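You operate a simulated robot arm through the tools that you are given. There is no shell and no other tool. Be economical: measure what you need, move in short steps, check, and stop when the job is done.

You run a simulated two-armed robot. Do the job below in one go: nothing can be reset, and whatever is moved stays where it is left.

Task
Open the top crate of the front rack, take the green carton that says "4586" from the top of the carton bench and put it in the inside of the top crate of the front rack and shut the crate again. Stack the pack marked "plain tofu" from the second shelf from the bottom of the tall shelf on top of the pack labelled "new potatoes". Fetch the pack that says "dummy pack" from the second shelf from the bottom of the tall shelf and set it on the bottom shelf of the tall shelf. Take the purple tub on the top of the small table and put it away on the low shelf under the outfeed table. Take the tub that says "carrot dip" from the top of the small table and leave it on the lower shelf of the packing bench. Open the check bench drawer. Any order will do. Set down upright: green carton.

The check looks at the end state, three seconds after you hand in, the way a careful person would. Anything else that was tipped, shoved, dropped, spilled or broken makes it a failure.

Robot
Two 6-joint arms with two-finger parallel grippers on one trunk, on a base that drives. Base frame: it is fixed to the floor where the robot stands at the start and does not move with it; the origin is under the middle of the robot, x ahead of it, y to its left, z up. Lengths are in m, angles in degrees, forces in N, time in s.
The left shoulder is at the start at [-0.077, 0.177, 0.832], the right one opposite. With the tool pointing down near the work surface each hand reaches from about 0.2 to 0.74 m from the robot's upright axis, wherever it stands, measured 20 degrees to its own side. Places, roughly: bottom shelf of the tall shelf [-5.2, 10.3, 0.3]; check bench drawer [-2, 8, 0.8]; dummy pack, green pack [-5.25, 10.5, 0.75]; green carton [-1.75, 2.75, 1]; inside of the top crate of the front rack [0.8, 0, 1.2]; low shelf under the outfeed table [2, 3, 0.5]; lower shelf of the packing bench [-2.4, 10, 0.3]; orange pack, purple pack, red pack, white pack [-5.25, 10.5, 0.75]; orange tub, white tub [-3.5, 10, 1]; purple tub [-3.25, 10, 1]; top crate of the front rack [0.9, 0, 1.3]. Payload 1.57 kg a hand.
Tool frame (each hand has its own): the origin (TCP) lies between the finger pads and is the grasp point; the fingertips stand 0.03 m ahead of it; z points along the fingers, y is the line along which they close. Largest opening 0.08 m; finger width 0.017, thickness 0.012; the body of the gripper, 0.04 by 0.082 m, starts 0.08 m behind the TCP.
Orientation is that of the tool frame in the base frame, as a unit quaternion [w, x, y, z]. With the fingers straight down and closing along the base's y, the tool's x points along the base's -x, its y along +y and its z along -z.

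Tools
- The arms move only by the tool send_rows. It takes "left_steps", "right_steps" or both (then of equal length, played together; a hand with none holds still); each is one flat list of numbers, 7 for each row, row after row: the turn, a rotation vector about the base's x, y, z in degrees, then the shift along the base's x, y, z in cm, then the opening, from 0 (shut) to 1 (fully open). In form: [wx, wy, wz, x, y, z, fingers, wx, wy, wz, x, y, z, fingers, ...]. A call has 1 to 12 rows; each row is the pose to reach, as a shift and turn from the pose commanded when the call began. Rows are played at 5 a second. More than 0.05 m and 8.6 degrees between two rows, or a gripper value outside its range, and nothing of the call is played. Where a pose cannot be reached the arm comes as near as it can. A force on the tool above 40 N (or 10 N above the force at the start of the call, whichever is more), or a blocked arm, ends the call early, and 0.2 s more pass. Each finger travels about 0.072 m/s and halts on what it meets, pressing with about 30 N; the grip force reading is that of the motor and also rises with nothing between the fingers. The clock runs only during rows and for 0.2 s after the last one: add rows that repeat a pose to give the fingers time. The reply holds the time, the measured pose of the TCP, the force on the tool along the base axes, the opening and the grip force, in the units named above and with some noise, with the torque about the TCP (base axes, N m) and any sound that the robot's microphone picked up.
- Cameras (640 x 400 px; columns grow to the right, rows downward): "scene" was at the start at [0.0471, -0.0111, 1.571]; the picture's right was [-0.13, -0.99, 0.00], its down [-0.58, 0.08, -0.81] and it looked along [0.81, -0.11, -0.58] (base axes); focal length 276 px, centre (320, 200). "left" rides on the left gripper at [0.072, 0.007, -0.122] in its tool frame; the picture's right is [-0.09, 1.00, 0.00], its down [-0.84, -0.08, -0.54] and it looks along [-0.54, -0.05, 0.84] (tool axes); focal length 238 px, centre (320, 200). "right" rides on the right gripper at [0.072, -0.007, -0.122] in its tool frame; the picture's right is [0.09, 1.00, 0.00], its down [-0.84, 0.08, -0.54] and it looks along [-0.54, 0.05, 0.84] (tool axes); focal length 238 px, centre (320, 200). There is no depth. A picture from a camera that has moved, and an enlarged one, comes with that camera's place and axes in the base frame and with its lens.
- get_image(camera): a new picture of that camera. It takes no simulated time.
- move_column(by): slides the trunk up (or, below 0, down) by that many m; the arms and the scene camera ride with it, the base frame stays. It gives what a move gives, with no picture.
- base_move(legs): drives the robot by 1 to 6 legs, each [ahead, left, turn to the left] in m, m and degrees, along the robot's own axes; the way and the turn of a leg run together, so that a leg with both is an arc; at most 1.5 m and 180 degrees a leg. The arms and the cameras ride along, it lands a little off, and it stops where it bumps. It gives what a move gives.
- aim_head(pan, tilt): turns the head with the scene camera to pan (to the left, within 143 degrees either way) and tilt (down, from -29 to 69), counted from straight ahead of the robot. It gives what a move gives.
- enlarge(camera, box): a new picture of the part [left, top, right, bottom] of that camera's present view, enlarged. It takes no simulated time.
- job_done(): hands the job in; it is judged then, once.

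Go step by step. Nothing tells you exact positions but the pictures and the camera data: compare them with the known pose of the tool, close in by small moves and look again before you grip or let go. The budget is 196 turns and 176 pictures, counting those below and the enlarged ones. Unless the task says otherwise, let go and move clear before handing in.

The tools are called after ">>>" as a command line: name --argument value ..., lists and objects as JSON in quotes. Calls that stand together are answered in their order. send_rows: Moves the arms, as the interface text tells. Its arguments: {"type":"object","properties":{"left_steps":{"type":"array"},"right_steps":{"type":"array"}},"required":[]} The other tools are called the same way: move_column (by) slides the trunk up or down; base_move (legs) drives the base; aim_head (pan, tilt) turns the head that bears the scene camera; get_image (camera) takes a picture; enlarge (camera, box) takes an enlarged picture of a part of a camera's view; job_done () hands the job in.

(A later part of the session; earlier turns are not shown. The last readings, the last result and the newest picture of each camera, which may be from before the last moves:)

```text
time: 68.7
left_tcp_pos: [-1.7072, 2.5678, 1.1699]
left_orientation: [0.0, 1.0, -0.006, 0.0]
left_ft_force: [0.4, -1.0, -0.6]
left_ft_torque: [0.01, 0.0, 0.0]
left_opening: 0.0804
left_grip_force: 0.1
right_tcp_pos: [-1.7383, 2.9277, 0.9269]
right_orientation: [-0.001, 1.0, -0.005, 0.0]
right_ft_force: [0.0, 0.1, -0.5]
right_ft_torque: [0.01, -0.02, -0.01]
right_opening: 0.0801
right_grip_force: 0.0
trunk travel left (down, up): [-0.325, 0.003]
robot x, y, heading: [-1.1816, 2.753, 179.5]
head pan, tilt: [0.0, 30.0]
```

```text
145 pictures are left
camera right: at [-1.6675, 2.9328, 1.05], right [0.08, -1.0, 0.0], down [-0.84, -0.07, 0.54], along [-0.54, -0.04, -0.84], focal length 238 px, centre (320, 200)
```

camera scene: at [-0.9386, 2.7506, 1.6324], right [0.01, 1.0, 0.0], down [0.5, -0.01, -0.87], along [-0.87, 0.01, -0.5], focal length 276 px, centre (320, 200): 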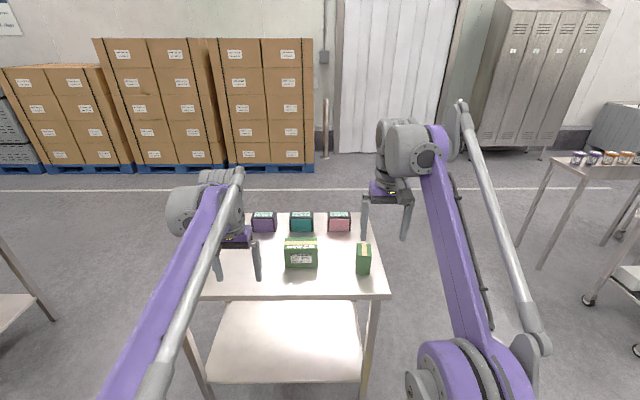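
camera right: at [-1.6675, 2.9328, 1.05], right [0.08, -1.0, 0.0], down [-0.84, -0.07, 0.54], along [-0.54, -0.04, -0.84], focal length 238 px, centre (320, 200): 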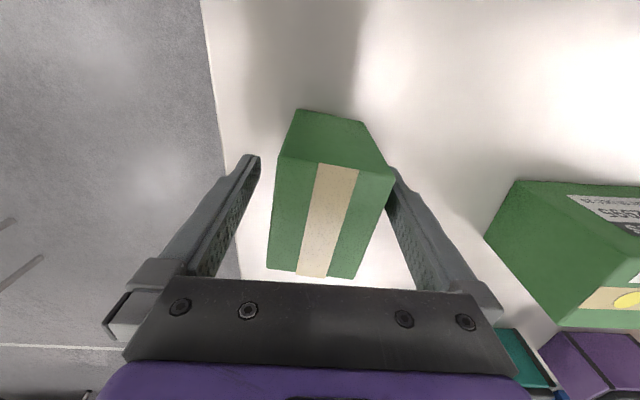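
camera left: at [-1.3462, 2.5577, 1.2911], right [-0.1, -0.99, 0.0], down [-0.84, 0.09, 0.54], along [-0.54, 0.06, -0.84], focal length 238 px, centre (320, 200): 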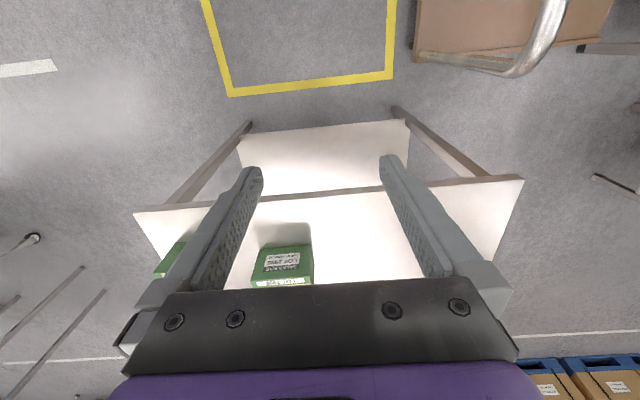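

Shift 4 mm toward −y and close, then lift.

>>> send_rows --right_steps '[0, 0, 0, 0, -0.4, 0, 1, 0, 0, 0, 0, -0.4, 0, 0.7, 0, 0, 0, 0, -0.4, 0, 0.4, 0, 0, 0, 0, -0.4, 0, 0.4, 0, 0, 0, 0, -0.4, 0, 0.4]'

>>> get_image --camera "right"

```text
time: 69.9
left_tcp_pos: [-1.7072, 2.5675, 1.1698]
left_orientation: [0.001, 1.0, -0.005, 0.001]
left_ft_force: [-0.1, 0.9, 1.0]
left_ft_torque: [0.0, 0.01, 0.01]
left_opening: 0.0799
left_grip_force: 0.0
right_tcp_pos: [-1.7372, 2.9239, 0.9274]
right_orientation: [-0.001, 1.0, -0.005, 0.0]
right_ft_force: [0.1, 0.2, 0.4]
right_ft_torque: [0.0, 0.09, -0.01]
right_opening: 0.0558
right_grip_force: 30.0
trunk travel left (down, up): [-0.325, 0.003]
robot x, y, heading: [-1.1866, 2.7531, 179.2]
head pan, tilt: [0.0, 30.0]
```

```text
144 pictures are left
camera right: at [-1.6668, 2.9288, 1.05], right [0.08, -1.0, 0.0], down [-0.84, -0.07, 0.54], along [-0.54, -0.04, -0.84], focal length 238 px, centre (320, 200)
```

right: 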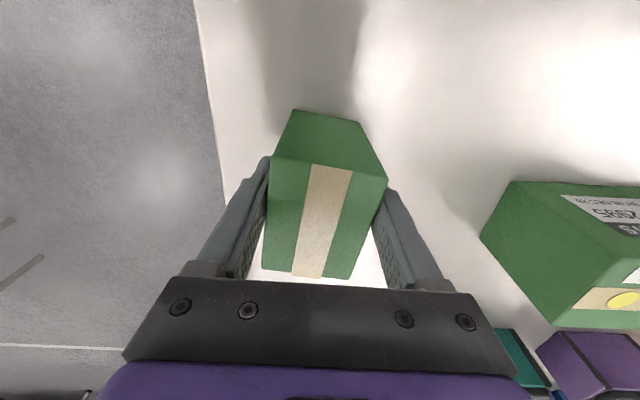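

Firm grip. Lift straight up high, to check how high the arm reaches with the tool down.

>>> send_rows --right_steps '[0, 0, 0, 0, 0, 2, 0.4, 0, 0, 0, 0, 0, 6, 0.4, 0, 0, 0, 0, 0, 10, 0.4, 0, 0, 0, 0, 0, 14, 0.4, 0, 0, 0, 0, 0, 18, 0.4, 0, 0, 0, 0, 0, 22.5, 0.4, 0, 0, 0, 0, 0, 27, 0.4, 0, 0, 0, 0, 0, 31.5, 0.4, 0, 0, 0, 0, 0, 36, 0.4, 0, 0, 0, 0, 0, 40.5, 0.4, 0, 0, 0, 0, 0, 45, 0.4, 0, 0, 0, 0, 0, 49, 0.4]'

>>> get_image --camera "right"

```text
time: 72.5
left_tcp_pos: [-1.706, 2.5662, 1.1697]
left_orientation: [0.001, 1.0, -0.006, -0.001]
left_ft_force: [-0.5, -1.0, -0.5]
left_ft_torque: [0.0, -0.01, 0.04]
left_opening: 0.0801
left_grip_force: 0.0
right_tcp_pos: [-1.6813, 2.9226, 1.3234]
right_orientation: [-0.001, 1.0, -0.005, -0.001]
right_ft_force: [-0.4, -0.1, 0.5]
right_ft_torque: [-0.02, 0.05, 0.01]
right_opening: 0.0319
right_grip_force: 0.0
right hand out of reach, approached as far as the arm can: row 9, 10, 11, 12
trunk travel left (down, up): [-0.325, 0.003]
robot x, y, heading: [-1.1805, 2.7547, 179.3]
head pan, tilt: [0.0, 30.0]
```

```text
143 pictures are left
camera right: at [-1.6107, 2.9276, 1.4464], right [0.08, -1.0, 0.0], down [-0.84, -0.07, 0.54], along [-0.54, -0.04, -0.84], focal length 238 px, centre (320, 200)
```

right: 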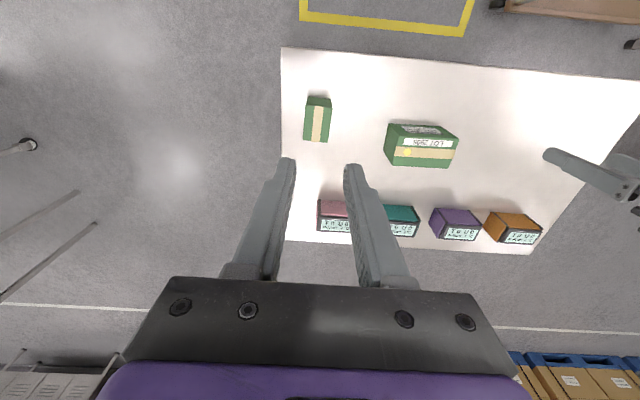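

The carton slipped and still stands upright at its place (top centre ≈(-1.73, 2.927)). For reach into the crate I'd rather hold it with the tool pitched 45° forward; reorient, then recheck.

>>> send_rows --right_steps '[0, 7.5, 0, 0, 0, -2, 1, 0, 15, 0, 0, 0, -5, 1, 0, 22.5, 0, 0, 0, -8, 1, 0, 30, 0, 0, 0, -11, 1, 0, 37.5, 0, 0, 0, -14, 1, 0, 45, 0, 0, 0, -17, 1, 0, 45, 0, -1, 0, -20, 1]'

>>> get_image --camera "right"

>>> get_image --camera "scene"

```text
time: 74.1
left_tcp_pos: [-1.7085, 2.5665, 1.1703]
left_orientation: [0.0, 1.0, -0.006, 0.0]
left_ft_force: [-0.9, 0.0, -0.4]
left_ft_torque: [-0.03, 0.01, -0.03]
left_opening: 0.08
left_grip_force: 0.0
right_tcp_pos: [-1.6951, 2.9229, 1.1253]
right_orientation: [0.001, 0.924, -0.005, -0.383]
right_ft_force: [0.6, -0.4, 0.4]
right_ft_torque: [0.01, 0.01, 0.0]
right_opening: 0.0802
right_grip_force: 0.1
trunk travel left (down, up): [-0.325, 0.003]
robot x, y, heading: [-1.1838, 2.7538, 179.4]
head pan, tilt: [0.0, 30.0]
```

```text
142 pictures are left
camera right: at [-1.5586, 2.9291, 1.1604], right [0.06, -1.0, -0.06], down [-0.21, -0.07, 0.98], along [-0.98, -0.04, -0.21], focal length 238 px, centre (320, 200)
```

right: 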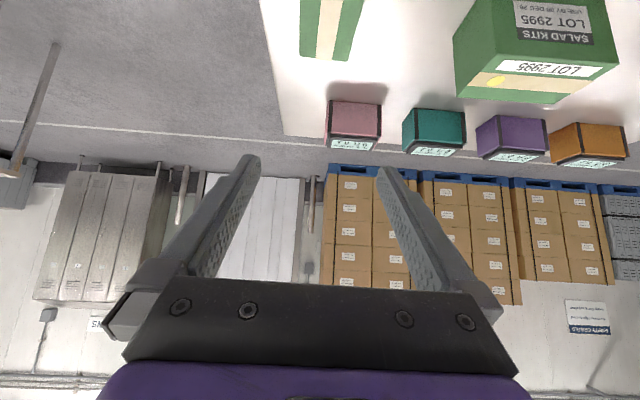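

```text
141 pictures are left
camera scene: at [-1.2294, 2.7537, 1.6325], right [0.01, 1.0, 0.0], down [0.5, -0.01, -0.87], along [-0.87, 0.01, -0.5], focal length 276 px, centre (320, 200)
```

scene: 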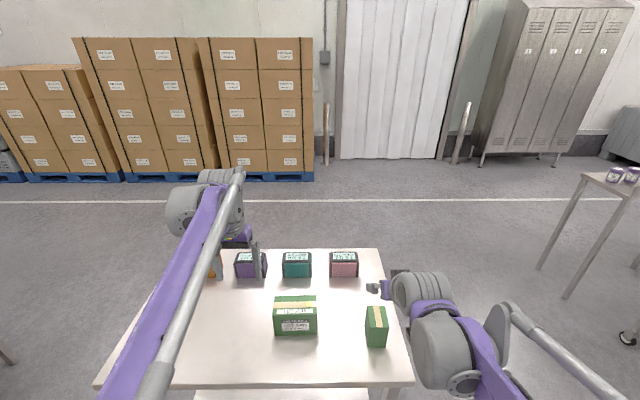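

Carton unmoved at (-1.745, 2.92). Descend with the pitched tool.

>>> send_rows --right_steps '[0, 0, 0, -2, 0, -4, 1, 0, 0, 0, -4.5, 0, -8, 1, 0, 0, 0, -4.8, 0, -12, 1, 0, 0, 0, -4.8, 0, -16, 1, 0, 0, 0, -4.8, 0, -20.5, 1]'

>>> get_image --camera "right"

>>> enlarge --camera "scene" --box '[300, 260, 460, 380]'

```text
time: 75.3
left_tcp_pos: [-1.7076, 2.5665, 1.1707]
left_orientation: [0.001, 1.0, -0.005, 0.0]
left_ft_force: [0.0, -0.5, -0.8]
left_ft_torque: [0.0, -0.02, -0.01]
left_opening: 0.0801
left_grip_force: 0.0
right_tcp_pos: [-1.7423, 2.9232, 0.9205]
right_orientation: [0.001, 0.924, -0.004, -0.383]
right_ft_force: [-0.7, 0.1, -0.6]
right_ft_torque: [-0.01, 0.02, 0.01]
right_opening: 0.08
right_grip_force: 0.0
trunk travel left (down, up): [-0.325, 0.003]
robot x, y, heading: [-1.1865, 2.7528, 179.1]
head pan, tilt: [0.0, 30.0]
```

```text
140 pictures are left
camera right: at [-1.606, 2.9287, 0.9553], right [0.06, -1.0, -0.06], down [-0.21, -0.07, 0.98], along [-0.98, -0.04, -0.21], focal length 238 px, centre (320, 200)
```

right: 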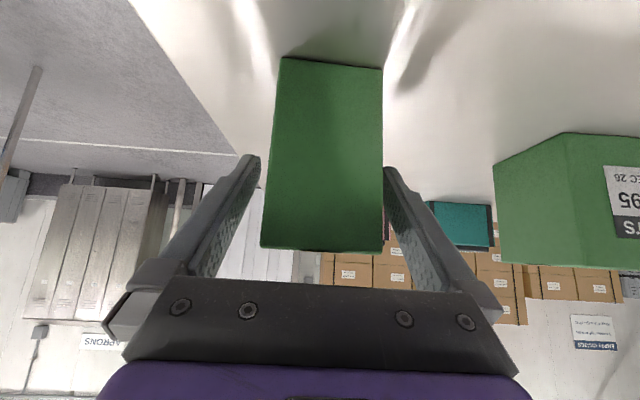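

```text
3.33 times, centred on (380, 320) of scene
camera zoom: at [-1.2292, 2.7538, 1.6325], right [0.01, 1.0, 0.0], down [0.5, -0.01, -0.87], along [-0.87, 0.01, -0.5], focal length 921 px, centre (120, -200)
```

zoom: 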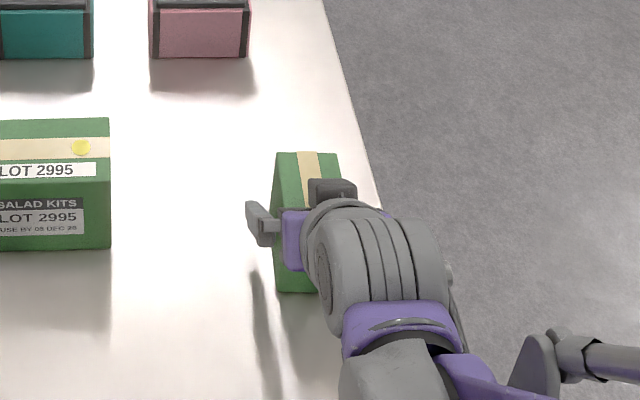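

Centered. Close fully and lift slowly a bit.

>>> send_rows --right_steps '[0, 0, 0, 0, 0, 0, 0.6, 0, 0, 0, 0, 0, 0, 0.3, 0, 0, 0, 0, 0, 0, 0, 0, 0, 0, 0, 0, 0, 0, 0, 0, 0, 0, 0, 0, 0, 0, 0, 0, 0, 0, 0.5, 0, 0, 0, 0, 0, 0, 1, 0, 0, 0, 0, 0, 0, 2, 0, 0, 0, 0, 0, 0, 3, 0]'

>>> get_image --camera "right"

```text
time: 77.3
left_tcp_pos: [-1.7069, 2.567, 1.1697]
left_orientation: [0.0, 1.0, -0.005, 0.0]
left_ft_force: [-0.3, -0.3, -0.5]
left_ft_torque: [0.03, 0.02, 0.0]
left_opening: 0.0797
left_grip_force: 0.0
right_tcp_pos: [-1.7419, 2.9249, 0.9508]
right_orientation: [0.001, 0.924, -0.005, -0.383]
right_ft_force: [0.5, -0.1, -1.8]
right_ft_torque: [-0.04, -0.04, 0.01]
right_opening: 0.0536
right_grip_force: 30.7
trunk travel left (down, up): [-0.325, 0.003]
robot x, y, heading: [-1.1806, 2.7527, 179.3]
head pan, tilt: [0.0, 30.0]
```

```text
138 pictures are left
camera right: at [-1.6054, 2.929, 0.986], right [0.06, -1.0, -0.06], down [-0.21, -0.07, 0.98], along [-0.98, -0.04, -0.21], focal length 238 px, centre (320, 200)
```

right: 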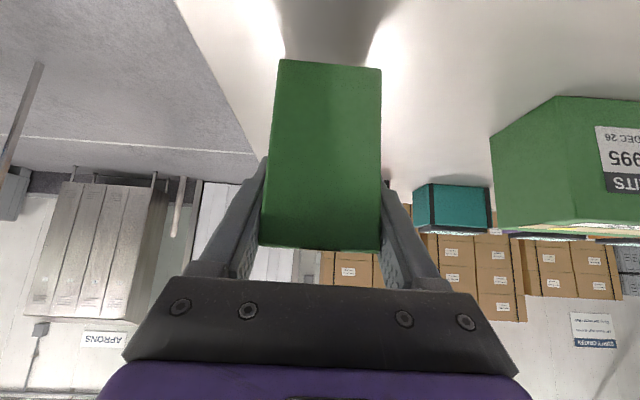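

The carton is lifted with the grip. Raise it higher and back off from the bench.

>>> send_rows --right_steps '[0, 0, 0, 0, 0, 3, 0, 0, 0, 0, 0, 0, 6, 0, 0, 0, 0, 0, 0, 9, 0, 0, 0, 0, 0, 0, 12, 0, 0, 0, 0, 0, 0, 15, 0, 0, 0, 0, 0, 0, 18, 0, 0, 0, 0, 0, 0, 21, 0, 0, 0, 0, 0, 0, 24, 0, 0, 0, 0, 0, 0, 27, 0, 0, 0, 0, 0, 0, 30, 0]'

>>> base_move --legs '[[-0.75, 0, 0]]'

>>> get_image --camera "right"

```text
time: 79.5
left_tcp_pos: [-1.7075, 2.5668, 1.1702]
left_orientation: [-0.001, 1.0, -0.005, 0.0]
left_ft_force: [0.3, -0.4, -0.6]
left_ft_torque: [-0.02, 0.03, 0.01]
left_opening: 0.08
left_grip_force: 0.1
right_tcp_pos: [-1.7422, 2.9244, 1.2505]
right_orientation: [0.001, 0.924, -0.005, -0.383]
right_ft_force: [-0.6, 1.1, -2.8]
right_ft_torque: [-0.02, 0.0, 0.0]
right_opening: 0.0536
right_grip_force: 29.6
trunk travel left (down, up): [-0.325, 0.003]
robot x, y, heading: [-1.1838, 2.7544, 179.1]
head pan, tilt: [0.0, 30.0]
```

```text
time: 83.6
left_tcp_pos: [-0.958, 2.5594, 1.1693]
left_orientation: [0.0, 1.0, -0.004, 0.0]
left_ft_force: [-0.9, -1.0, 1.0]
left_ft_torque: [0.01, -0.03, 0.01]
left_opening: 0.0801
left_grip_force: 0.0
right_tcp_pos: [-0.9948, 2.9155, 1.2488]
right_orientation: [0.001, 0.924, -0.005, -0.383]
right_ft_force: [0.1, -0.2, -1.6]
right_ft_torque: [0.01, -0.02, -0.01]
right_opening: 0.0537
right_grip_force: 29.7
trunk travel left (down, up): [-0.325, 0.003]
robot x, y, heading: [-0.4326, 2.7453, 179.4]
head pan, tilt: [0.0, 30.0]
```

```text
137 pictures are left
camera right: at [-0.8575, 2.9221, 1.2852], right [0.06, -1.0, -0.06], down [-0.21, -0.07, 0.98], along [-0.98, -0.04, -0.21], focal length 238 px, centre (320, 200)
```

right: 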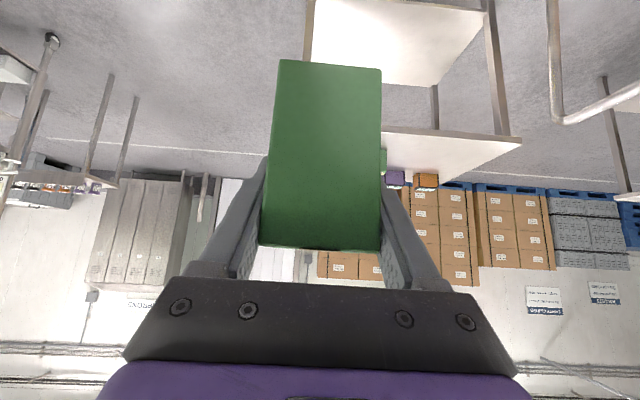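

Turn around and go back to the rack.

>>> base_move --legs '[[0, 0, -179.4], [0, -1.35, 0], [0, -1.3, 0]]'

>>> aim_head --pan 0 --tilt 25

>>> get_image --camera "scene"

```text
time: 114.0
left_tcp_pos: [0.0542, 0.2929, 1.1691]
left_orientation: [0.0, 0.009, 1.0, 0.0]
left_ft_force: [-0.7, 0.3, 0.0]
left_ft_torque: [0.01, -0.01, 0.01]
left_opening: 0.08
left_grip_force: 0.1
right_tcp_pos: [0.0864, -0.0641, 1.2491]
right_orientation: [0.383, 0.009, 0.924, 0.0]
right_ft_force: [-0.4, 0.3, -1.8]
right_ft_torque: [-0.01, 0.01, 0.02]
right_opening: 0.0539
right_grip_force: 30.2
trunk travel left (down, up): [-0.325, 0.003]
robot x, y, heading: [-0.4721, 0.1145, -0.9]
head pan, tilt: [0.0, 30.0]
```

```text
time: 114.7
left_tcp_pos: [0.0542, 0.2932, 1.1697]
left_orientation: [0.0, 0.009, 1.0, -0.001]
left_ft_force: [0.5, -0.4, 0.1]
left_ft_torque: [-0.01, 0.0, 0.03]
left_opening: 0.0802
left_grip_force: 0.0
right_tcp_pos: [0.0879, -0.0635, 1.2491]
right_orientation: [0.384, 0.009, 0.923, 0.0]
right_ft_force: [-0.7, -0.1, -1.8]
right_ft_torque: [-0.03, -0.02, 0.01]
right_opening: 0.0538
right_grip_force: 29.7
trunk travel left (down, up): [-0.325, 0.003]
robot x, y, heading: [-0.469, 0.1114, -0.9]
head pan, tilt: [0.0, 25.0]
```

```text
136 pictures are left
camera scene: at [-0.4215, 0.1111, 1.6405], right [-0.02, -1.0, 0.0], down [-0.42, 0.01, -0.91], along [0.91, -0.02, -0.42], focal length 276 px, centre (320, 200)
```

scene: 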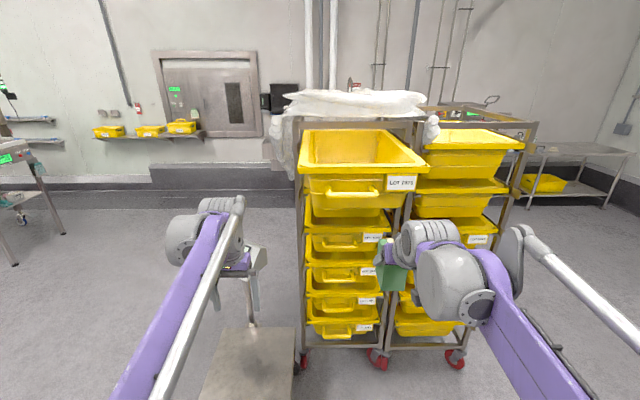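

Crate rim: x≈0.35–0.87, y≈-0.22…0.15, z≈1.38; open region x 0.35–0.65. Raise the carton above the rim while away from it.

>>> send_rows --right_steps '[0, 0, 0, -1, 0, 3, 0, 0, 0, 0, -2, 0, 6, 0, 0, 0, 0, -3, 0, 9, 0, 0, 0, 0, -4, 0, 12, 0, 0, 0, 0, -5, 0, 15, 0, 0, 0, 0, -6, 0, 18, 0, 0, 0, 0, -6, 0, 21, 0, 0, 0, 0, -6, 0, 23.5, 0]' --left_steps '[0, 0, 0, -2, 0, 0, 1, 0, 0, 0, -4, 0, 0, 1, 0, 0, 0, -6, 0, 0, 1, 0, 0, 0, -8, 0, 0, 1, 0, 0, 0, -10, 0, 0, 1, 0, 0, 0, -12, 0, 0, 1, 0, 0, 0, -12, 0, 0, 1, 0, 0, 0, -12, 0, 0, 1]'

>>> get_image --camera "scene"

>>> get_image --camera "right"

```text
time: 116.5
left_tcp_pos: [-0.0648, 0.2934, 1.1697]
left_orientation: [-0.001, 0.008, 1.0, 0.0]
left_ft_force: [-0.3, -0.7, -0.6]
left_ft_torque: [0.0, -0.01, -0.02]
left_opening: 0.08
left_grip_force: 0.1
right_tcp_pos: [0.0265, -0.0628, 1.4798]
right_orientation: [0.384, 0.008, 0.923, 0.0]
right_ft_force: [-0.2, 0.4, -2.1]
right_ft_torque: [-0.02, 0.02, -0.04]
right_opening: 0.0539
right_grip_force: 30.1
right hand out of reach, approached as far as the arm can: row 8
trunk travel left (down, up): [-0.325, 0.003]
robot x, y, heading: [-0.4719, 0.1101, -1.0]
head pan, tilt: [0.0, 25.0]
```

```text
135 pictures are left
camera scene: at [-0.4208, 0.1111, 1.6405], right [-0.02, -1.0, 0.0], down [-0.42, 0.01, -0.91], along [0.91, -0.02, -0.42], focal length 276 px, centre (320, 200)
```

scene: 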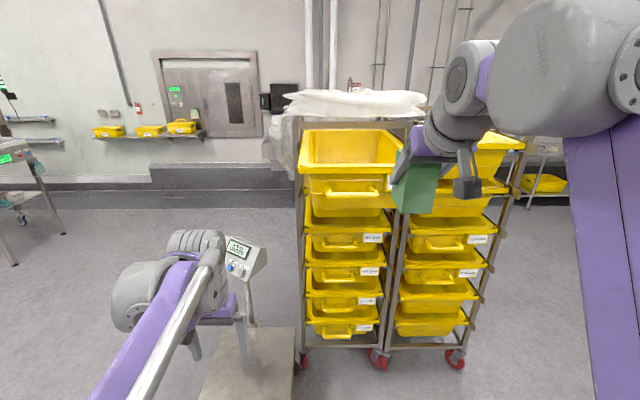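

```text
134 pictures are left
camera right: at [-0.1113, -0.0679, 1.5159], right [-0.05, 1.0, -0.06], down [0.21, 0.07, 0.98], along [0.98, 0.04, -0.21], focal length 238 px, centre (320, 200)
```

right: 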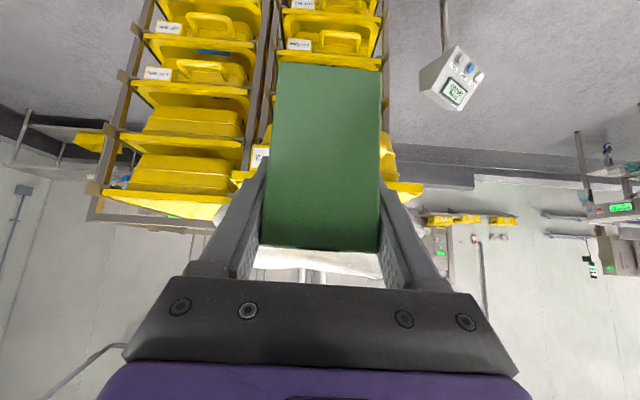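

The carton bottom is ~4 cm above the rim. I'll strafe right away from the scale, shift the hand left to the crate centre, and check.

>>> base_move --legs '[[0, -0.11, 1.0]]'

>>> send_rows --right_steps '[0, 0, 0, 0, 3, 0, 0, 0, 0, 0, 0, 6, 0, 0, 0, 0, 0, 0, 9, 0, 0, 0, 0, 0, 0, 13, 0, 0]'

>>> get_image --camera "scene"

```text
time: 118.1
left_tcp_pos: [-0.0691, 0.1906, 1.1689]
left_orientation: [0.001, 0.0, 1.0, 0.0]
left_ft_force: [0.0, -0.4, -0.3]
left_ft_torque: [0.01, 0.0, -0.03]
left_opening: 0.0803
left_grip_force: 0.2
right_tcp_pos: [0.0281, -0.1634, 1.4812]
right_orientation: [0.383, 0.001, 0.924, 0.003]
right_ft_force: [0.5, -0.8, -3.5]
right_ft_torque: [-0.02, 0.03, 0.03]
right_opening: 0.0539
right_grip_force: 29.9
trunk travel left (down, up): [-0.325, 0.003]
robot x, y, heading: [-0.4797, -0.0023, 0.2]
head pan, tilt: [0.0, 25.0]
```

```text
time: 119.1
left_tcp_pos: [-0.0689, 0.1917, 1.1694]
left_orientation: [-0.001, 0.001, 1.0, 0.001]
left_ft_force: [0.5, 0.3, 0.4]
left_ft_torque: [-0.03, 0.03, 0.01]
left_opening: 0.0801
left_grip_force: 0.1
right_tcp_pos: [0.0271, -0.0331, 1.474]
right_orientation: [0.383, 0.0, 0.924, 0.004]
right_ft_force: [-0.1, 0.9, -2.7]
right_ft_torque: [-0.02, 0.01, -0.03]
right_opening: 0.0536
right_grip_force: 30.3
right hand out of reach, approached as far as the arm can: row 3, 4
trunk travel left (down, up): [-0.325, 0.003]
robot x, y, heading: [-0.4729, 0.0028, -0.3]
head pan, tilt: [0.0, 25.0]
```

```text
133 pictures are left
camera scene: at [-0.4223, 0.0034, 1.6405], right [0.0, -1.0, 0.0], down [-0.42, 0.0, -0.91], along [0.91, 0.0, -0.42], focal length 276 px, centre (320, 200)
```

scene: 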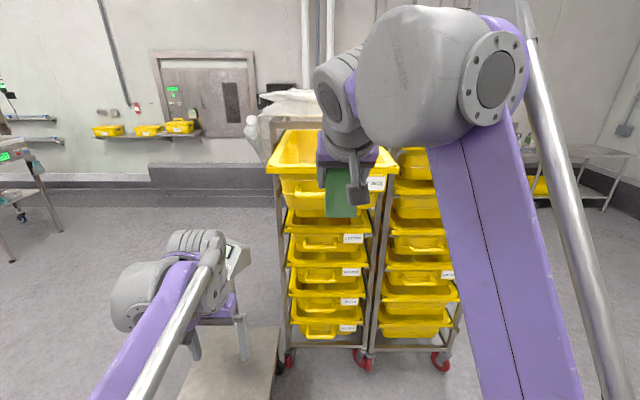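

Drive forward 0.25 and verify clearance against the rim from the cameras.

>>> base_move --legs '[[0.25, 0, 0]]'

>>> get_image --camera "left"

>>> get_image --camera "scene"

>>> get_image --camera "right"

```text
time: 121.0
left_tcp_pos: [0.1828, 0.1887, 1.1694]
left_orientation: [0.0, 0.001, 1.0, 0.0]
left_ft_force: [-0.6, -0.3, -0.4]
left_ft_torque: [0.0, 0.02, 0.02]
left_opening: 0.0803
left_grip_force: 0.0
right_tcp_pos: [0.2763, -0.0371, 1.4746]
right_orientation: [0.385, 0.001, 0.923, 0.004]
right_ft_force: [0.4, -0.1, -2.7]
right_ft_torque: [0.0, 0.0, 0.01]
right_opening: 0.0536
right_grip_force: 30.1
trunk travel left (down, up): [-0.325, 0.003]
robot x, y, heading: [-0.2219, -0.0005, -0.2]
head pan, tilt: [0.0, 25.0]
```

```text
132 pictures are left
camera left: at [0.11, 0.1966, 1.2905], right [0.09, 1.0, 0.0], down [0.84, -0.08, 0.54], along [0.54, -0.05, -0.84], focal length 238 px, centre (320, 200)
```

left: 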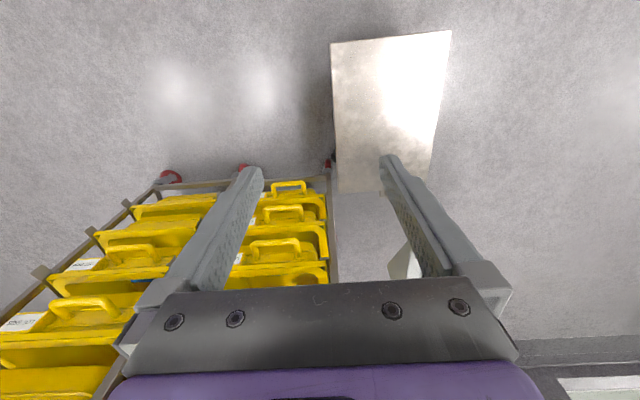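

```text
131 pictures are left
camera scene: at [-0.1716, 0.0012, 1.6403], right [0.0, -1.0, 0.0], down [-0.42, 0.0, -0.91], along [0.91, 0.0, -0.42], focal length 276 px, centre (320, 200)
```

scene: 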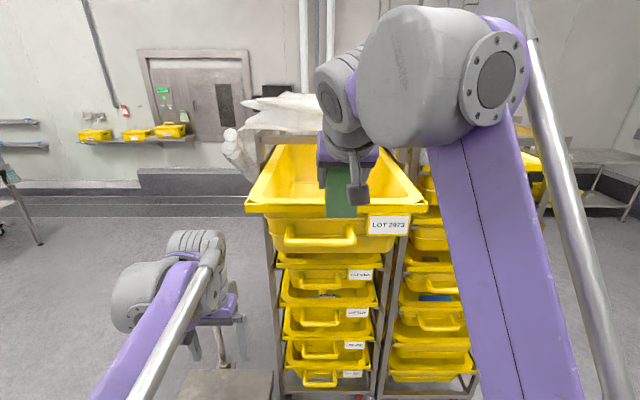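

```text
130 pictures are left
camera right: at [0.1391, -0.0439, 1.509], right [-0.07, 1.0, -0.06], down [0.2, 0.07, 0.98], along [0.98, 0.05, -0.21], focal length 238 px, centre (320, 200)
```

right: 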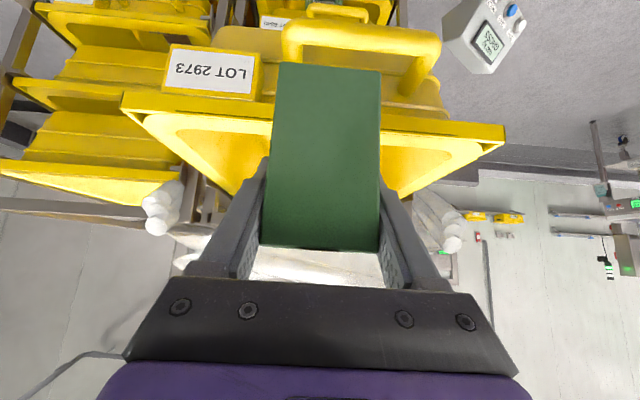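

Rim at z≈1.386, carton bottom ≈1.418: clear. Drive the last 0.24 m.

>>> base_move --legs '[[0.24, 0, 0]]'

>>> get_image --camera "scene"

>>> get_image --camera "right"

```text
time: 122.8
left_tcp_pos: [0.4234, 0.1888, 1.1697]
left_orientation: [0.0, 0.0, 1.0, 0.0]
left_ft_force: [0.0, -0.8, 0.3]
left_ft_torque: [0.01, 0.0, 0.01]
left_opening: 0.0799
left_grip_force: 0.0
right_tcp_pos: [0.5188, -0.036, 1.4746]
right_orientation: [0.385, 0.0, 0.923, 0.004]
right_ft_force: [-0.9, -0.4, -2.9]
right_ft_torque: [-0.02, 0.0, 0.01]
right_opening: 0.0537
right_grip_force: 29.9
trunk travel left (down, up): [-0.325, 0.003]
robot x, y, heading: [0.0183, 0.0006, 0.1]
head pan, tilt: [0.0, 25.0]
```

```text
129 pictures are left
camera scene: at [0.0699, 0.001, 1.6403], right [0.0, -1.0, 0.0], down [-0.42, 0.0, -0.91], along [0.91, 0.0, -0.42], focal length 276 px, centre (320, 200)
```

scene: 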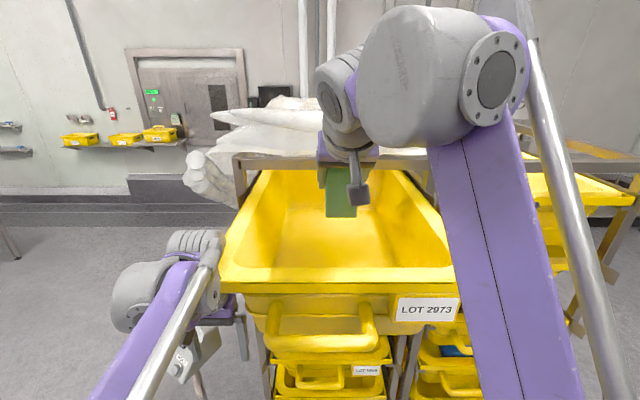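

```text
128 pictures are left
camera right: at [0.3805, -0.0438, 1.509], right [-0.07, 1.0, -0.06], down [0.2, 0.07, 0.98], along [0.98, 0.05, -0.21], focal length 238 px, centre (320, 200)
```

right: 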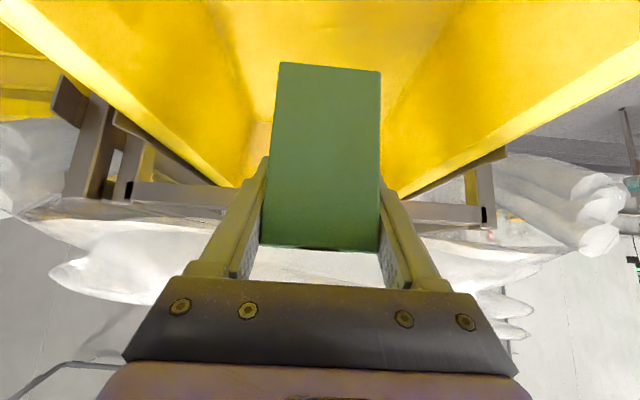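

Now lower into the crate while easing further in, so the wrist keeps clear of the front rim; watch the force.

>>> send_rows --right_steps '[0, 0, 0, 0, 0.3, -3, 0, 0, 0, 0, 1, 0.5, -6, 0, 0, 0, 0, 3, 1, -8, 0, 0, 0, 0, 5, 1, -10, 0, 0, 0, 0, 5, 1, -12, 0]'

>>> get_image --camera "right"

>>> get_image --camera "scene"

```text
time: 124.0
left_tcp_pos: [0.424, 0.1897, 1.1694]
left_orientation: [0.0, 0.0, 1.0, -0.001]
left_ft_force: [-0.3, -0.5, -0.2]
left_ft_torque: [0.0, -0.01, -0.01]
left_opening: 0.0799
left_grip_force: 0.0
right_tcp_pos: [0.568, -0.0272, 1.3548]
right_orientation: [0.385, 0.0, 0.923, 0.004]
right_ft_force: [0.7, -0.4, -3.9]
right_ft_torque: [0.0, 0.02, 0.04]
right_opening: 0.0536
right_grip_force: 30.3
trunk travel left (down, up): [-0.325, 0.003]
robot x, y, heading: [0.0233, -0.0008, -0.4]
head pan, tilt: [0.0, 25.0]
```

```text
127 pictures are left
camera right: at [0.4307, -0.0333, 1.389], right [-0.07, 1.0, -0.06], down [0.2, 0.07, 0.98], along [0.98, 0.05, -0.21], focal length 238 px, centre (320, 200)
```

right: 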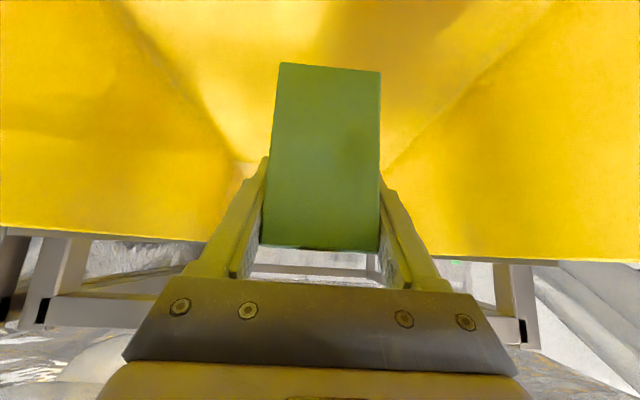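

```text
126 pictures are left
camera scene: at [0.0704, 0.0009, 1.6405], right [0.0, -1.0, 0.0], down [-0.42, 0.0, -0.91], along [0.91, 0.0, -0.42], focal length 276 px, centre (320, 200)
```

scene: 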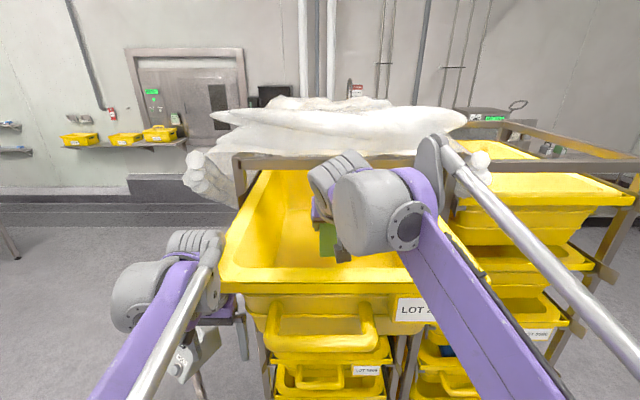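

Before lowering further I want a side view of forearm versus rim. Swing the left hand out to look sideways across the crate front.

>>> send_rows --left_steps '[-8.2, 0, 0, -2, 1, 2, 1, -16.4, 0, 0, -4, 2, 4, 1, -24.6, 0, 0, -6, 3, 6, 1, -32.8, 0, 0, -8, 4, 8, 1, -41, 0, 0, -10, 5, 10, 1, -49.2, 0, 0, -12, 6, 12, 1, -57.4, 0, 0, -14, 7, 14, 1, -65.6, 0, 0, -16, 8, 16, 1, -73.8, 0, 0, -18, 9, 18, 1, -82, 0, 0, -20, 10, 20, 1, -90, 0, 0, -21, 11, 22, 1]'

>>> get_image --camera "left"

```text
time: 126.4
left_tcp_pos: [0.3601, 0.118, 1.3738]
left_orientation: [0.007, -0.004, 0.718, -0.696]
left_ft_force: [2.3, -2.2, 1.1]
left_ft_torque: [0.01, 0.03, -0.05]
left_opening: 0.0798
left_grip_force: 0.1
left hand out of reach, approached as far as the arm can: row 6, 7, 8, 9, 10, 11
right_tcp_pos: [0.5697, -0.0251, 1.3546]
right_orientation: [0.385, 0.001, 0.923, 0.003]
right_ft_force: [0.0, -0.1, -1.9]
right_ft_torque: [0.01, 0.03, 0.02]
right_opening: 0.0537
right_grip_force: 29.6
trunk travel left (down, up): [-0.325, 0.003]
robot x, y, heading: [0.0186, 0.0034, 0.1]
head pan, tilt: [0.0, 25.0]
stopped in row 11 (left hand): the force on the tool passed its limit at 46 N (the readings are from after the stop); the commanded pose is now the measured one
```

```text
125 pictures are left
camera left: at [0.2861, 0.2397, 1.3715], right [0.1, 0.03, -0.99], down [0.83, 0.55, 0.1], along [0.55, -0.83, 0.03], focal length 238 px, centre (320, 200)
```

left: 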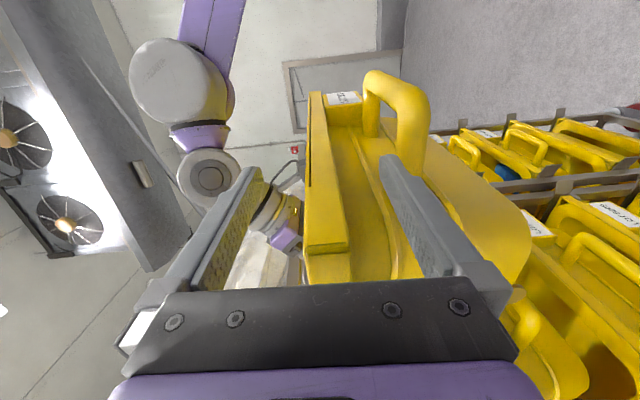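

The view shows the right forearm ~10 cm above the rim, so lowering is safe; but the left fingers touched the rim corner. Back the left hand straight out (+y) and check for crate movement.

>>> send_rows --left_steps '[0, 0, 0, 0, 1, 0, 1, 0, 0, 0, 0, 3, 0, 1, 0, 0, 0, 0, 6, 0, 1, 0, 0, 0, 0, 9, 0, 1, 0, 0, 0, 0, 9, 0, 1]'

>>> get_image --camera "left"

>>> get_image --camera "scene"

```text
time: 127.4
left_tcp_pos: [0.3865, 0.1349, 1.374]
left_orientation: [0.01, -0.005, 0.718, -0.696]
left_ft_force: [7.4, -14.0, -3.1]
left_ft_torque: [-0.39, -0.18, -0.21]
left_opening: 0.08
left_grip_force: 0.0
left hand out of reach, approached as far as the arm can: row 1, 2, 3, 4, 5
right_tcp_pos: [0.5688, -0.0262, 1.3548]
right_orientation: [0.384, 0.001, 0.923, 0.004]
right_ft_force: [-0.4, -0.9, -2.6]
right_ft_torque: [0.0, -0.01, -0.03]
right_opening: 0.054
right_grip_force: 29.8
trunk travel left (down, up): [-0.325, 0.003]
robot x, y, heading: [0.0236, -0.0006, -0.0]
head pan, tilt: [0.0, 25.0]
stopped in row 5 (left hand): the force on the tool passed its limit at 42 N (the readings are from after the stop); the commanded pose is now the measured one
```

```text
124 pictures are left
camera left: at [0.3118, 0.2549, 1.3704], right [0.1, 0.03, -0.99], down [0.82, 0.56, 0.1], along [0.56, -0.83, 0.03], focal length 238 px, centre (320, 200)
```

left: 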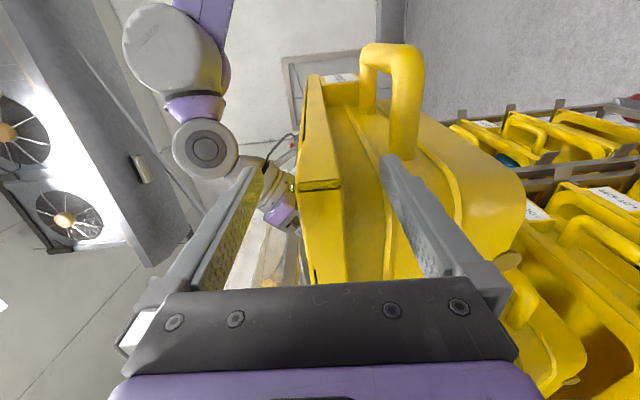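

```text
123 pictures are left
camera scene: at [0.0705, 0.001, 1.6405], right [0.0, -1.0, 0.0], down [-0.42, 0.0, -0.91], along [0.91, 0.0, -0.42], focal length 276 px, centre (320, 200)
```

scene: 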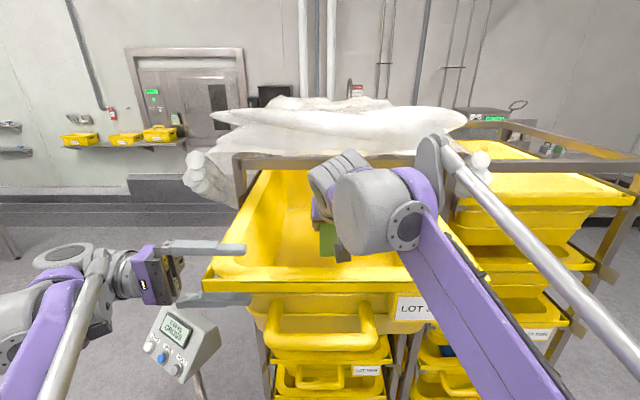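

>>> enlarge --camera "scene" --box '[140, 140, 460, 340]'

```text
2.00 times, centred on (300, 240) of scene
camera zoom: at [0.0705, 0.001, 1.6405], right [0.0, -1.0, 0.0], down [-0.42, 0.0, -0.91], along [0.91, 0.0, -0.42], focal length 553 px, centre (360, 120)
```

zoom: 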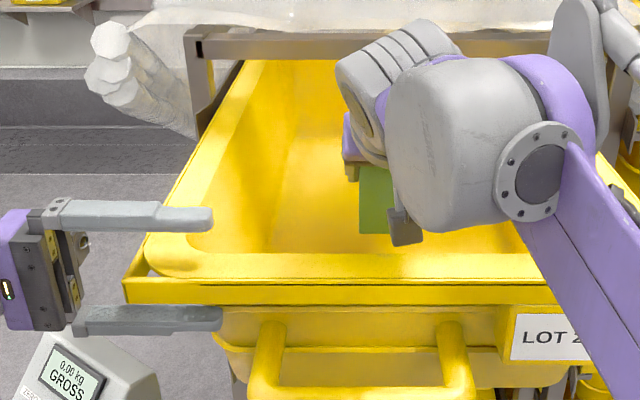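

The left lower finger seems hooked behind the rim's hanging lip (force is on the lower finger). Relax toward the crate, drop the left hand 1.5 cm and see.

>>> send_rows --left_steps '[0, 0, 0, -0.7, -0.8, -0.3, 1, 0, 0, 0, -0.7, -0.8, -0.9, 1, 0, 0, 0, -0.7, -0.8, -1.5, 1]'

>>> get_image --camera "left"

>>> enlarge --camera "scene" --box '[140, 140, 460, 340]'

```text
time: 128.2
left_tcp_pos: [0.3799, 0.1246, 1.3595]
left_orientation: [0.009, -0.005, 0.718, -0.696]
left_ft_force: [0.4, -0.3, 0.3]
left_ft_torque: [-0.01, 0.0, -0.01]
left_opening: 0.0799
left_grip_force: 0.1
right_tcp_pos: [0.568, -0.0257, 1.3545]
right_orientation: [0.385, 0.0, 0.923, 0.003]
right_ft_force: [0.0, 0.0, -2.4]
right_ft_torque: [0.0, 0.0, -0.01]
right_opening: 0.0538
right_grip_force: 30.2
trunk travel left (down, up): [-0.325, 0.003]
robot x, y, heading: [0.0189, -0.0011, -0.2]
head pan, tilt: [0.0, 25.0]
```

```text
121 pictures are left
camera left: at [0.3053, 0.2472, 1.3555], right [0.1, 0.03, -0.99], down [0.83, 0.56, 0.1], along [0.56, -0.83, 0.03], focal length 238 px, centre (320, 200)
```

left: 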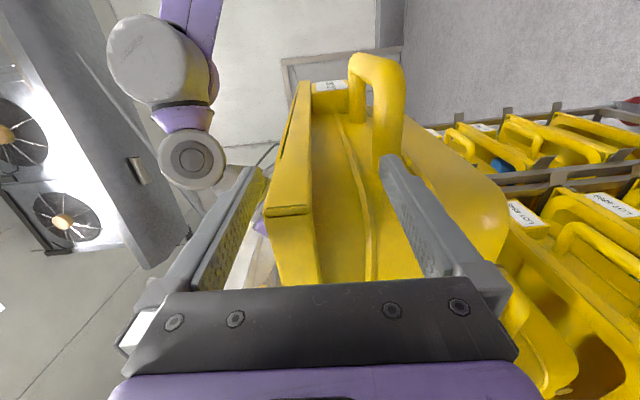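

```text
2.00 times, centred on (300, 240) of scene
camera zoom: at [0.0711, 0.0011, 1.6405], right [0.0, -1.0, 0.0], down [-0.42, 0.0, -0.91], along [0.91, 0.0, -0.42], focal length 553 px, centre (360, 120)
```

zoom: 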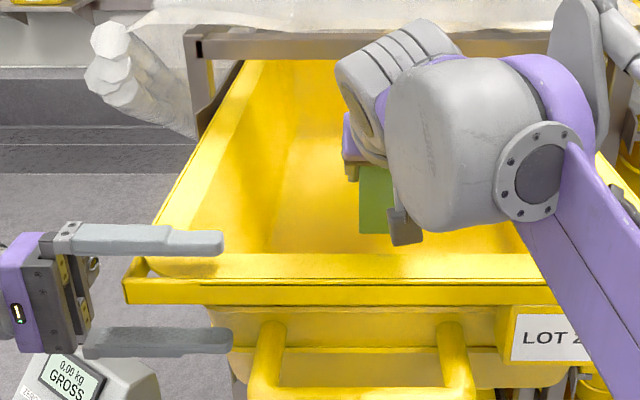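

Force is zero now. Withdraw while letting the left tool yaw back toward straight ahead.

>>> send_rows --left_steps '[0, 0, 4, -0.5, 1, 0, 1, 0, 0, 8, -1, 2, 0, 1, 0, 0, 14, -2, 3.5, 0, 1, 0, 0, 20, -3, 5, 0, 1, 0, 0, 26, -4.5, 6.5, 0, 1, 0, 0, 32, -6, 8, 0, 1]'

>>> enlarge --camera "scene" --box '[140, 140, 460, 340]'

```text
time: 129.6
left_tcp_pos: [0.3274, 0.1982, 1.3625]
left_orientation: [0.185, -0.188, 0.693, -0.671]
left_ft_force: [0.7, 0.3, -0.1]
left_ft_torque: [0.05, -0.03, -0.01]
left_opening: 0.08
left_grip_force: 0.0
right_tcp_pos: [0.5689, -0.0272, 1.3535]
right_orientation: [0.384, 0.001, 0.923, 0.004]
right_ft_force: [0.2, -0.3, -3.0]
right_ft_torque: [0.01, 0.02, 0.0]
right_opening: 0.0541
right_grip_force: 30.4
trunk travel left (down, up): [-0.325, 0.003]
robot x, y, heading: [0.0197, -0.0018, 0.1]
head pan, tilt: [0.0, 25.0]
```

```text
2.00 times, centred on (300, 240) of scene
camera zoom: at [0.0709, 0.0009, 1.6405], right [0.0, -1.0, 0.0], down [-0.42, 0.0, -0.91], along [0.91, 0.0, -0.42], focal length 553 px, centre (360, 120)
```

zoom: 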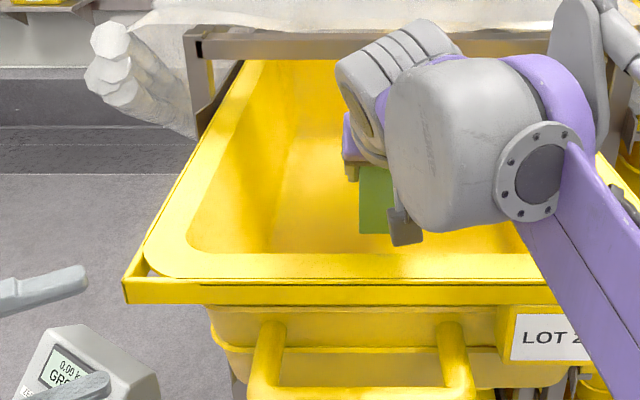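

The left hand is free and the crate looks right. Now lower the carton in small steps until it touches.

>>> send_rows --right_steps '[0, 0, 0, 0, 0, -1, 0, 0, 0, 0, 0, 0, -2, 0, 0, 0, 0, 0, 0, -3, 0, 0, 0, 0, 0, 0, -3.5, 0]'

>>> get_image --camera "right"

```text
time: 130.6
left_tcp_pos: [0.3264, 0.1977, 1.3624]
left_orientation: [0.185, -0.187, 0.691, -0.673]
left_ft_force: [0.8, 0.5, -0.5]
left_ft_torque: [-0.01, -0.02, 0.02]
left_opening: 0.0799
left_grip_force: 0.0
right_tcp_pos: [0.569, -0.0255, 1.3191]
right_orientation: [0.384, 0.001, 0.923, 0.003]
right_ft_force: [0.1, 0.1, -3.2]
right_ft_torque: [0.0, 0.02, 0.01]
right_opening: 0.0538
right_grip_force: 30.4
trunk travel left (down, up): [-0.325, 0.003]
robot x, y, heading: [0.0222, 0.0018, 0.2]
head pan, tilt: [0.0, 25.0]
```

```text
118 pictures are left
camera right: at [0.4314, -0.0328, 1.3541], right [-0.07, 1.0, -0.06], down [0.2, 0.07, 0.98], along [0.98, 0.05, -0.21], focal length 238 px, centre (320, 200)
```

right: 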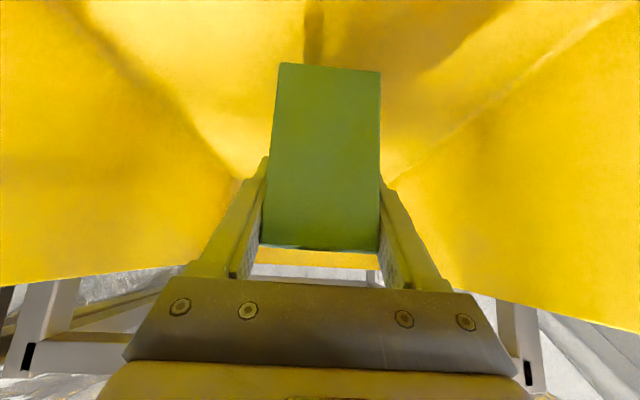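

>>> send_rows --right_steps '[0, 0, 0, 0, 0, -0.7, 0, 0, 0, 0, 0, 0, -1.4, 0, 0, 0, 0, 0, 0, -2.0, 0]'

>>> get_image --camera "right"

```text
time: 131.4
left_tcp_pos: [0.3263, 0.1979, 1.3618]
left_orientation: [0.185, -0.187, 0.692, -0.672]
left_ft_force: [0.3, -0.1, -0.3]
left_ft_torque: [0.0, 0.01, 0.02]
left_opening: 0.0801
left_grip_force: 0.1
right_tcp_pos: [0.5688, -0.0258, 1.2994]
right_orientation: [0.384, 0.0, 0.923, 0.004]
right_ft_force: [-0.2, -0.3, -2.8]
right_ft_torque: [0.04, 0.0, -0.02]
right_opening: 0.0537
right_grip_force: 29.5
trunk travel left (down, up): [-0.325, 0.003]
robot x, y, heading: [0.0196, -0.0002, -0.0]
head pan, tilt: [0.0, 25.0]
```

```text
117 pictures are left
camera right: at [0.4312, -0.0333, 1.3344], right [-0.07, 1.0, -0.06], down [0.2, 0.07, 0.98], along [0.98, 0.05, -0.21], focal length 238 px, centre (320, 200)
```

right: 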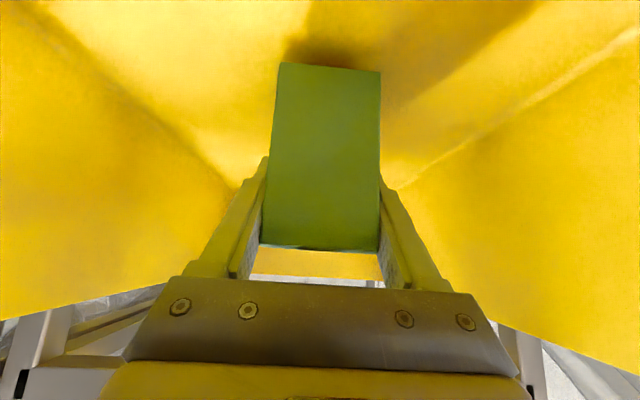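

Shadow nearly under it; a little further until contact.

>>> send_rows --right_steps '[0, 0, 0, 0, 0, -0.4, 0, 0, 0, 0, 0, 0, -0.8, 0, 0, 0, 0, 0, 0, -1.2, 0]'

```text
time: 132.2
left_tcp_pos: [0.3263, 0.1962, 1.361]
left_orientation: [0.185, -0.186, 0.692, -0.672]
left_ft_force: [-0.8, -0.1, 0.0]
left_ft_torque: [0.0, -0.01, 0.03]
left_opening: 0.08
left_grip_force: 0.0
right_tcp_pos: [0.5692, -0.0259, 1.2879]
right_orientation: [0.385, 0.0, 0.923, 0.003]
right_ft_force: [2.6, -0.1, 3.7]
right_ft_torque: [-0.12, 0.73, -0.01]
right_opening: 0.0539
right_grip_force: 30.2
trunk travel left (down, up): [-0.325, 0.003]
robot x, y, heading: [0.0191, 0.0014, -0.0]
head pan, tilt: [0.0, 25.0]
```

Contact. Open, then retreat back-and-up along the tool axis.

>>> send_rows --right_steps '[0, 0, 0, 0, 0, 0, 0.75, 0, 0, 0, 0, 0, 0, 0.85, 0, 0, 0, 0, 0, 0, 1, 0, 0, 0, -0.7, 0, 0.7, 1, 0, 0, 0, -2, 0, 2.5, 1, 0, 0, 0, -4, 0, 5, 1, 0, 0, 0, -5.5, 0, 8, 1, 0, 0, 0, -6, 0, 11, 1, 0, 0, 0, -6, 0, 14, 1]'

>>> get_image --camera "right"

>>> get_image --camera "scene"

```text
time: 133.8
left_tcp_pos: [0.3257, 0.1972, 1.3614]
left_orientation: [0.183, -0.186, 0.692, -0.673]
left_ft_force: [-0.4, 0.2, -0.4]
left_ft_torque: [0.04, -0.01, 0.02]
left_opening: 0.0798
left_grip_force: 0.0
right_tcp_pos: [0.525, -0.0261, 1.3517]
right_orientation: [0.388, 0.0, 0.922, 0.003]
right_ft_force: [12.0, 0.4, 4.0]
right_ft_torque: [-0.02, 1.05, 0.0]
right_opening: 0.0801
right_grip_force: 0.0
trunk travel left (down, up): [-0.325, 0.003]
robot x, y, heading: [0.0218, 0.0009, 0.0]
head pan, tilt: [0.0, 25.0]
stopped in row 7 (right hand): the force on the tool passed its limit at 45 N (the readings are from after the stop); the commanded pose is now the measured one
```

```text
116 pictures are left
camera right: at [0.3871, -0.033, 1.3862], right [-0.07, 1.0, -0.06], down [0.2, 0.07, 0.98], along [0.98, 0.05, -0.2], focal length 238 px, centre (320, 200)
```

right: 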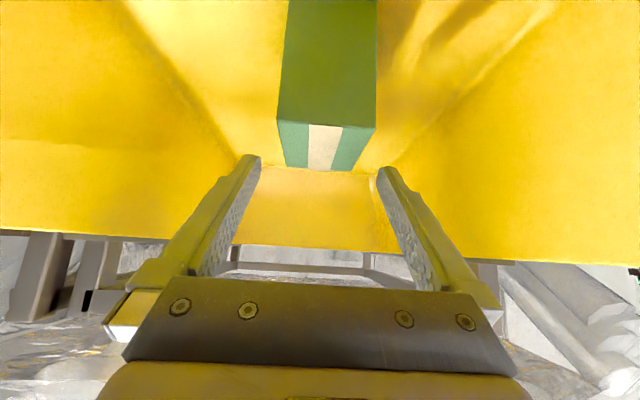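

```text
115 pictures are left
camera scene: at [0.072, 0.0012, 1.6406], right [0.0, -1.0, 0.0], down [-0.42, 0.0, -0.91], along [0.91, 0.0, -0.42], focal length 276 px, centre (320, 200)
```

scene: 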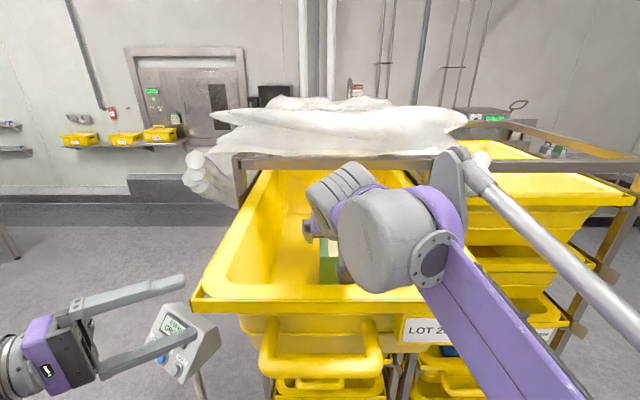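

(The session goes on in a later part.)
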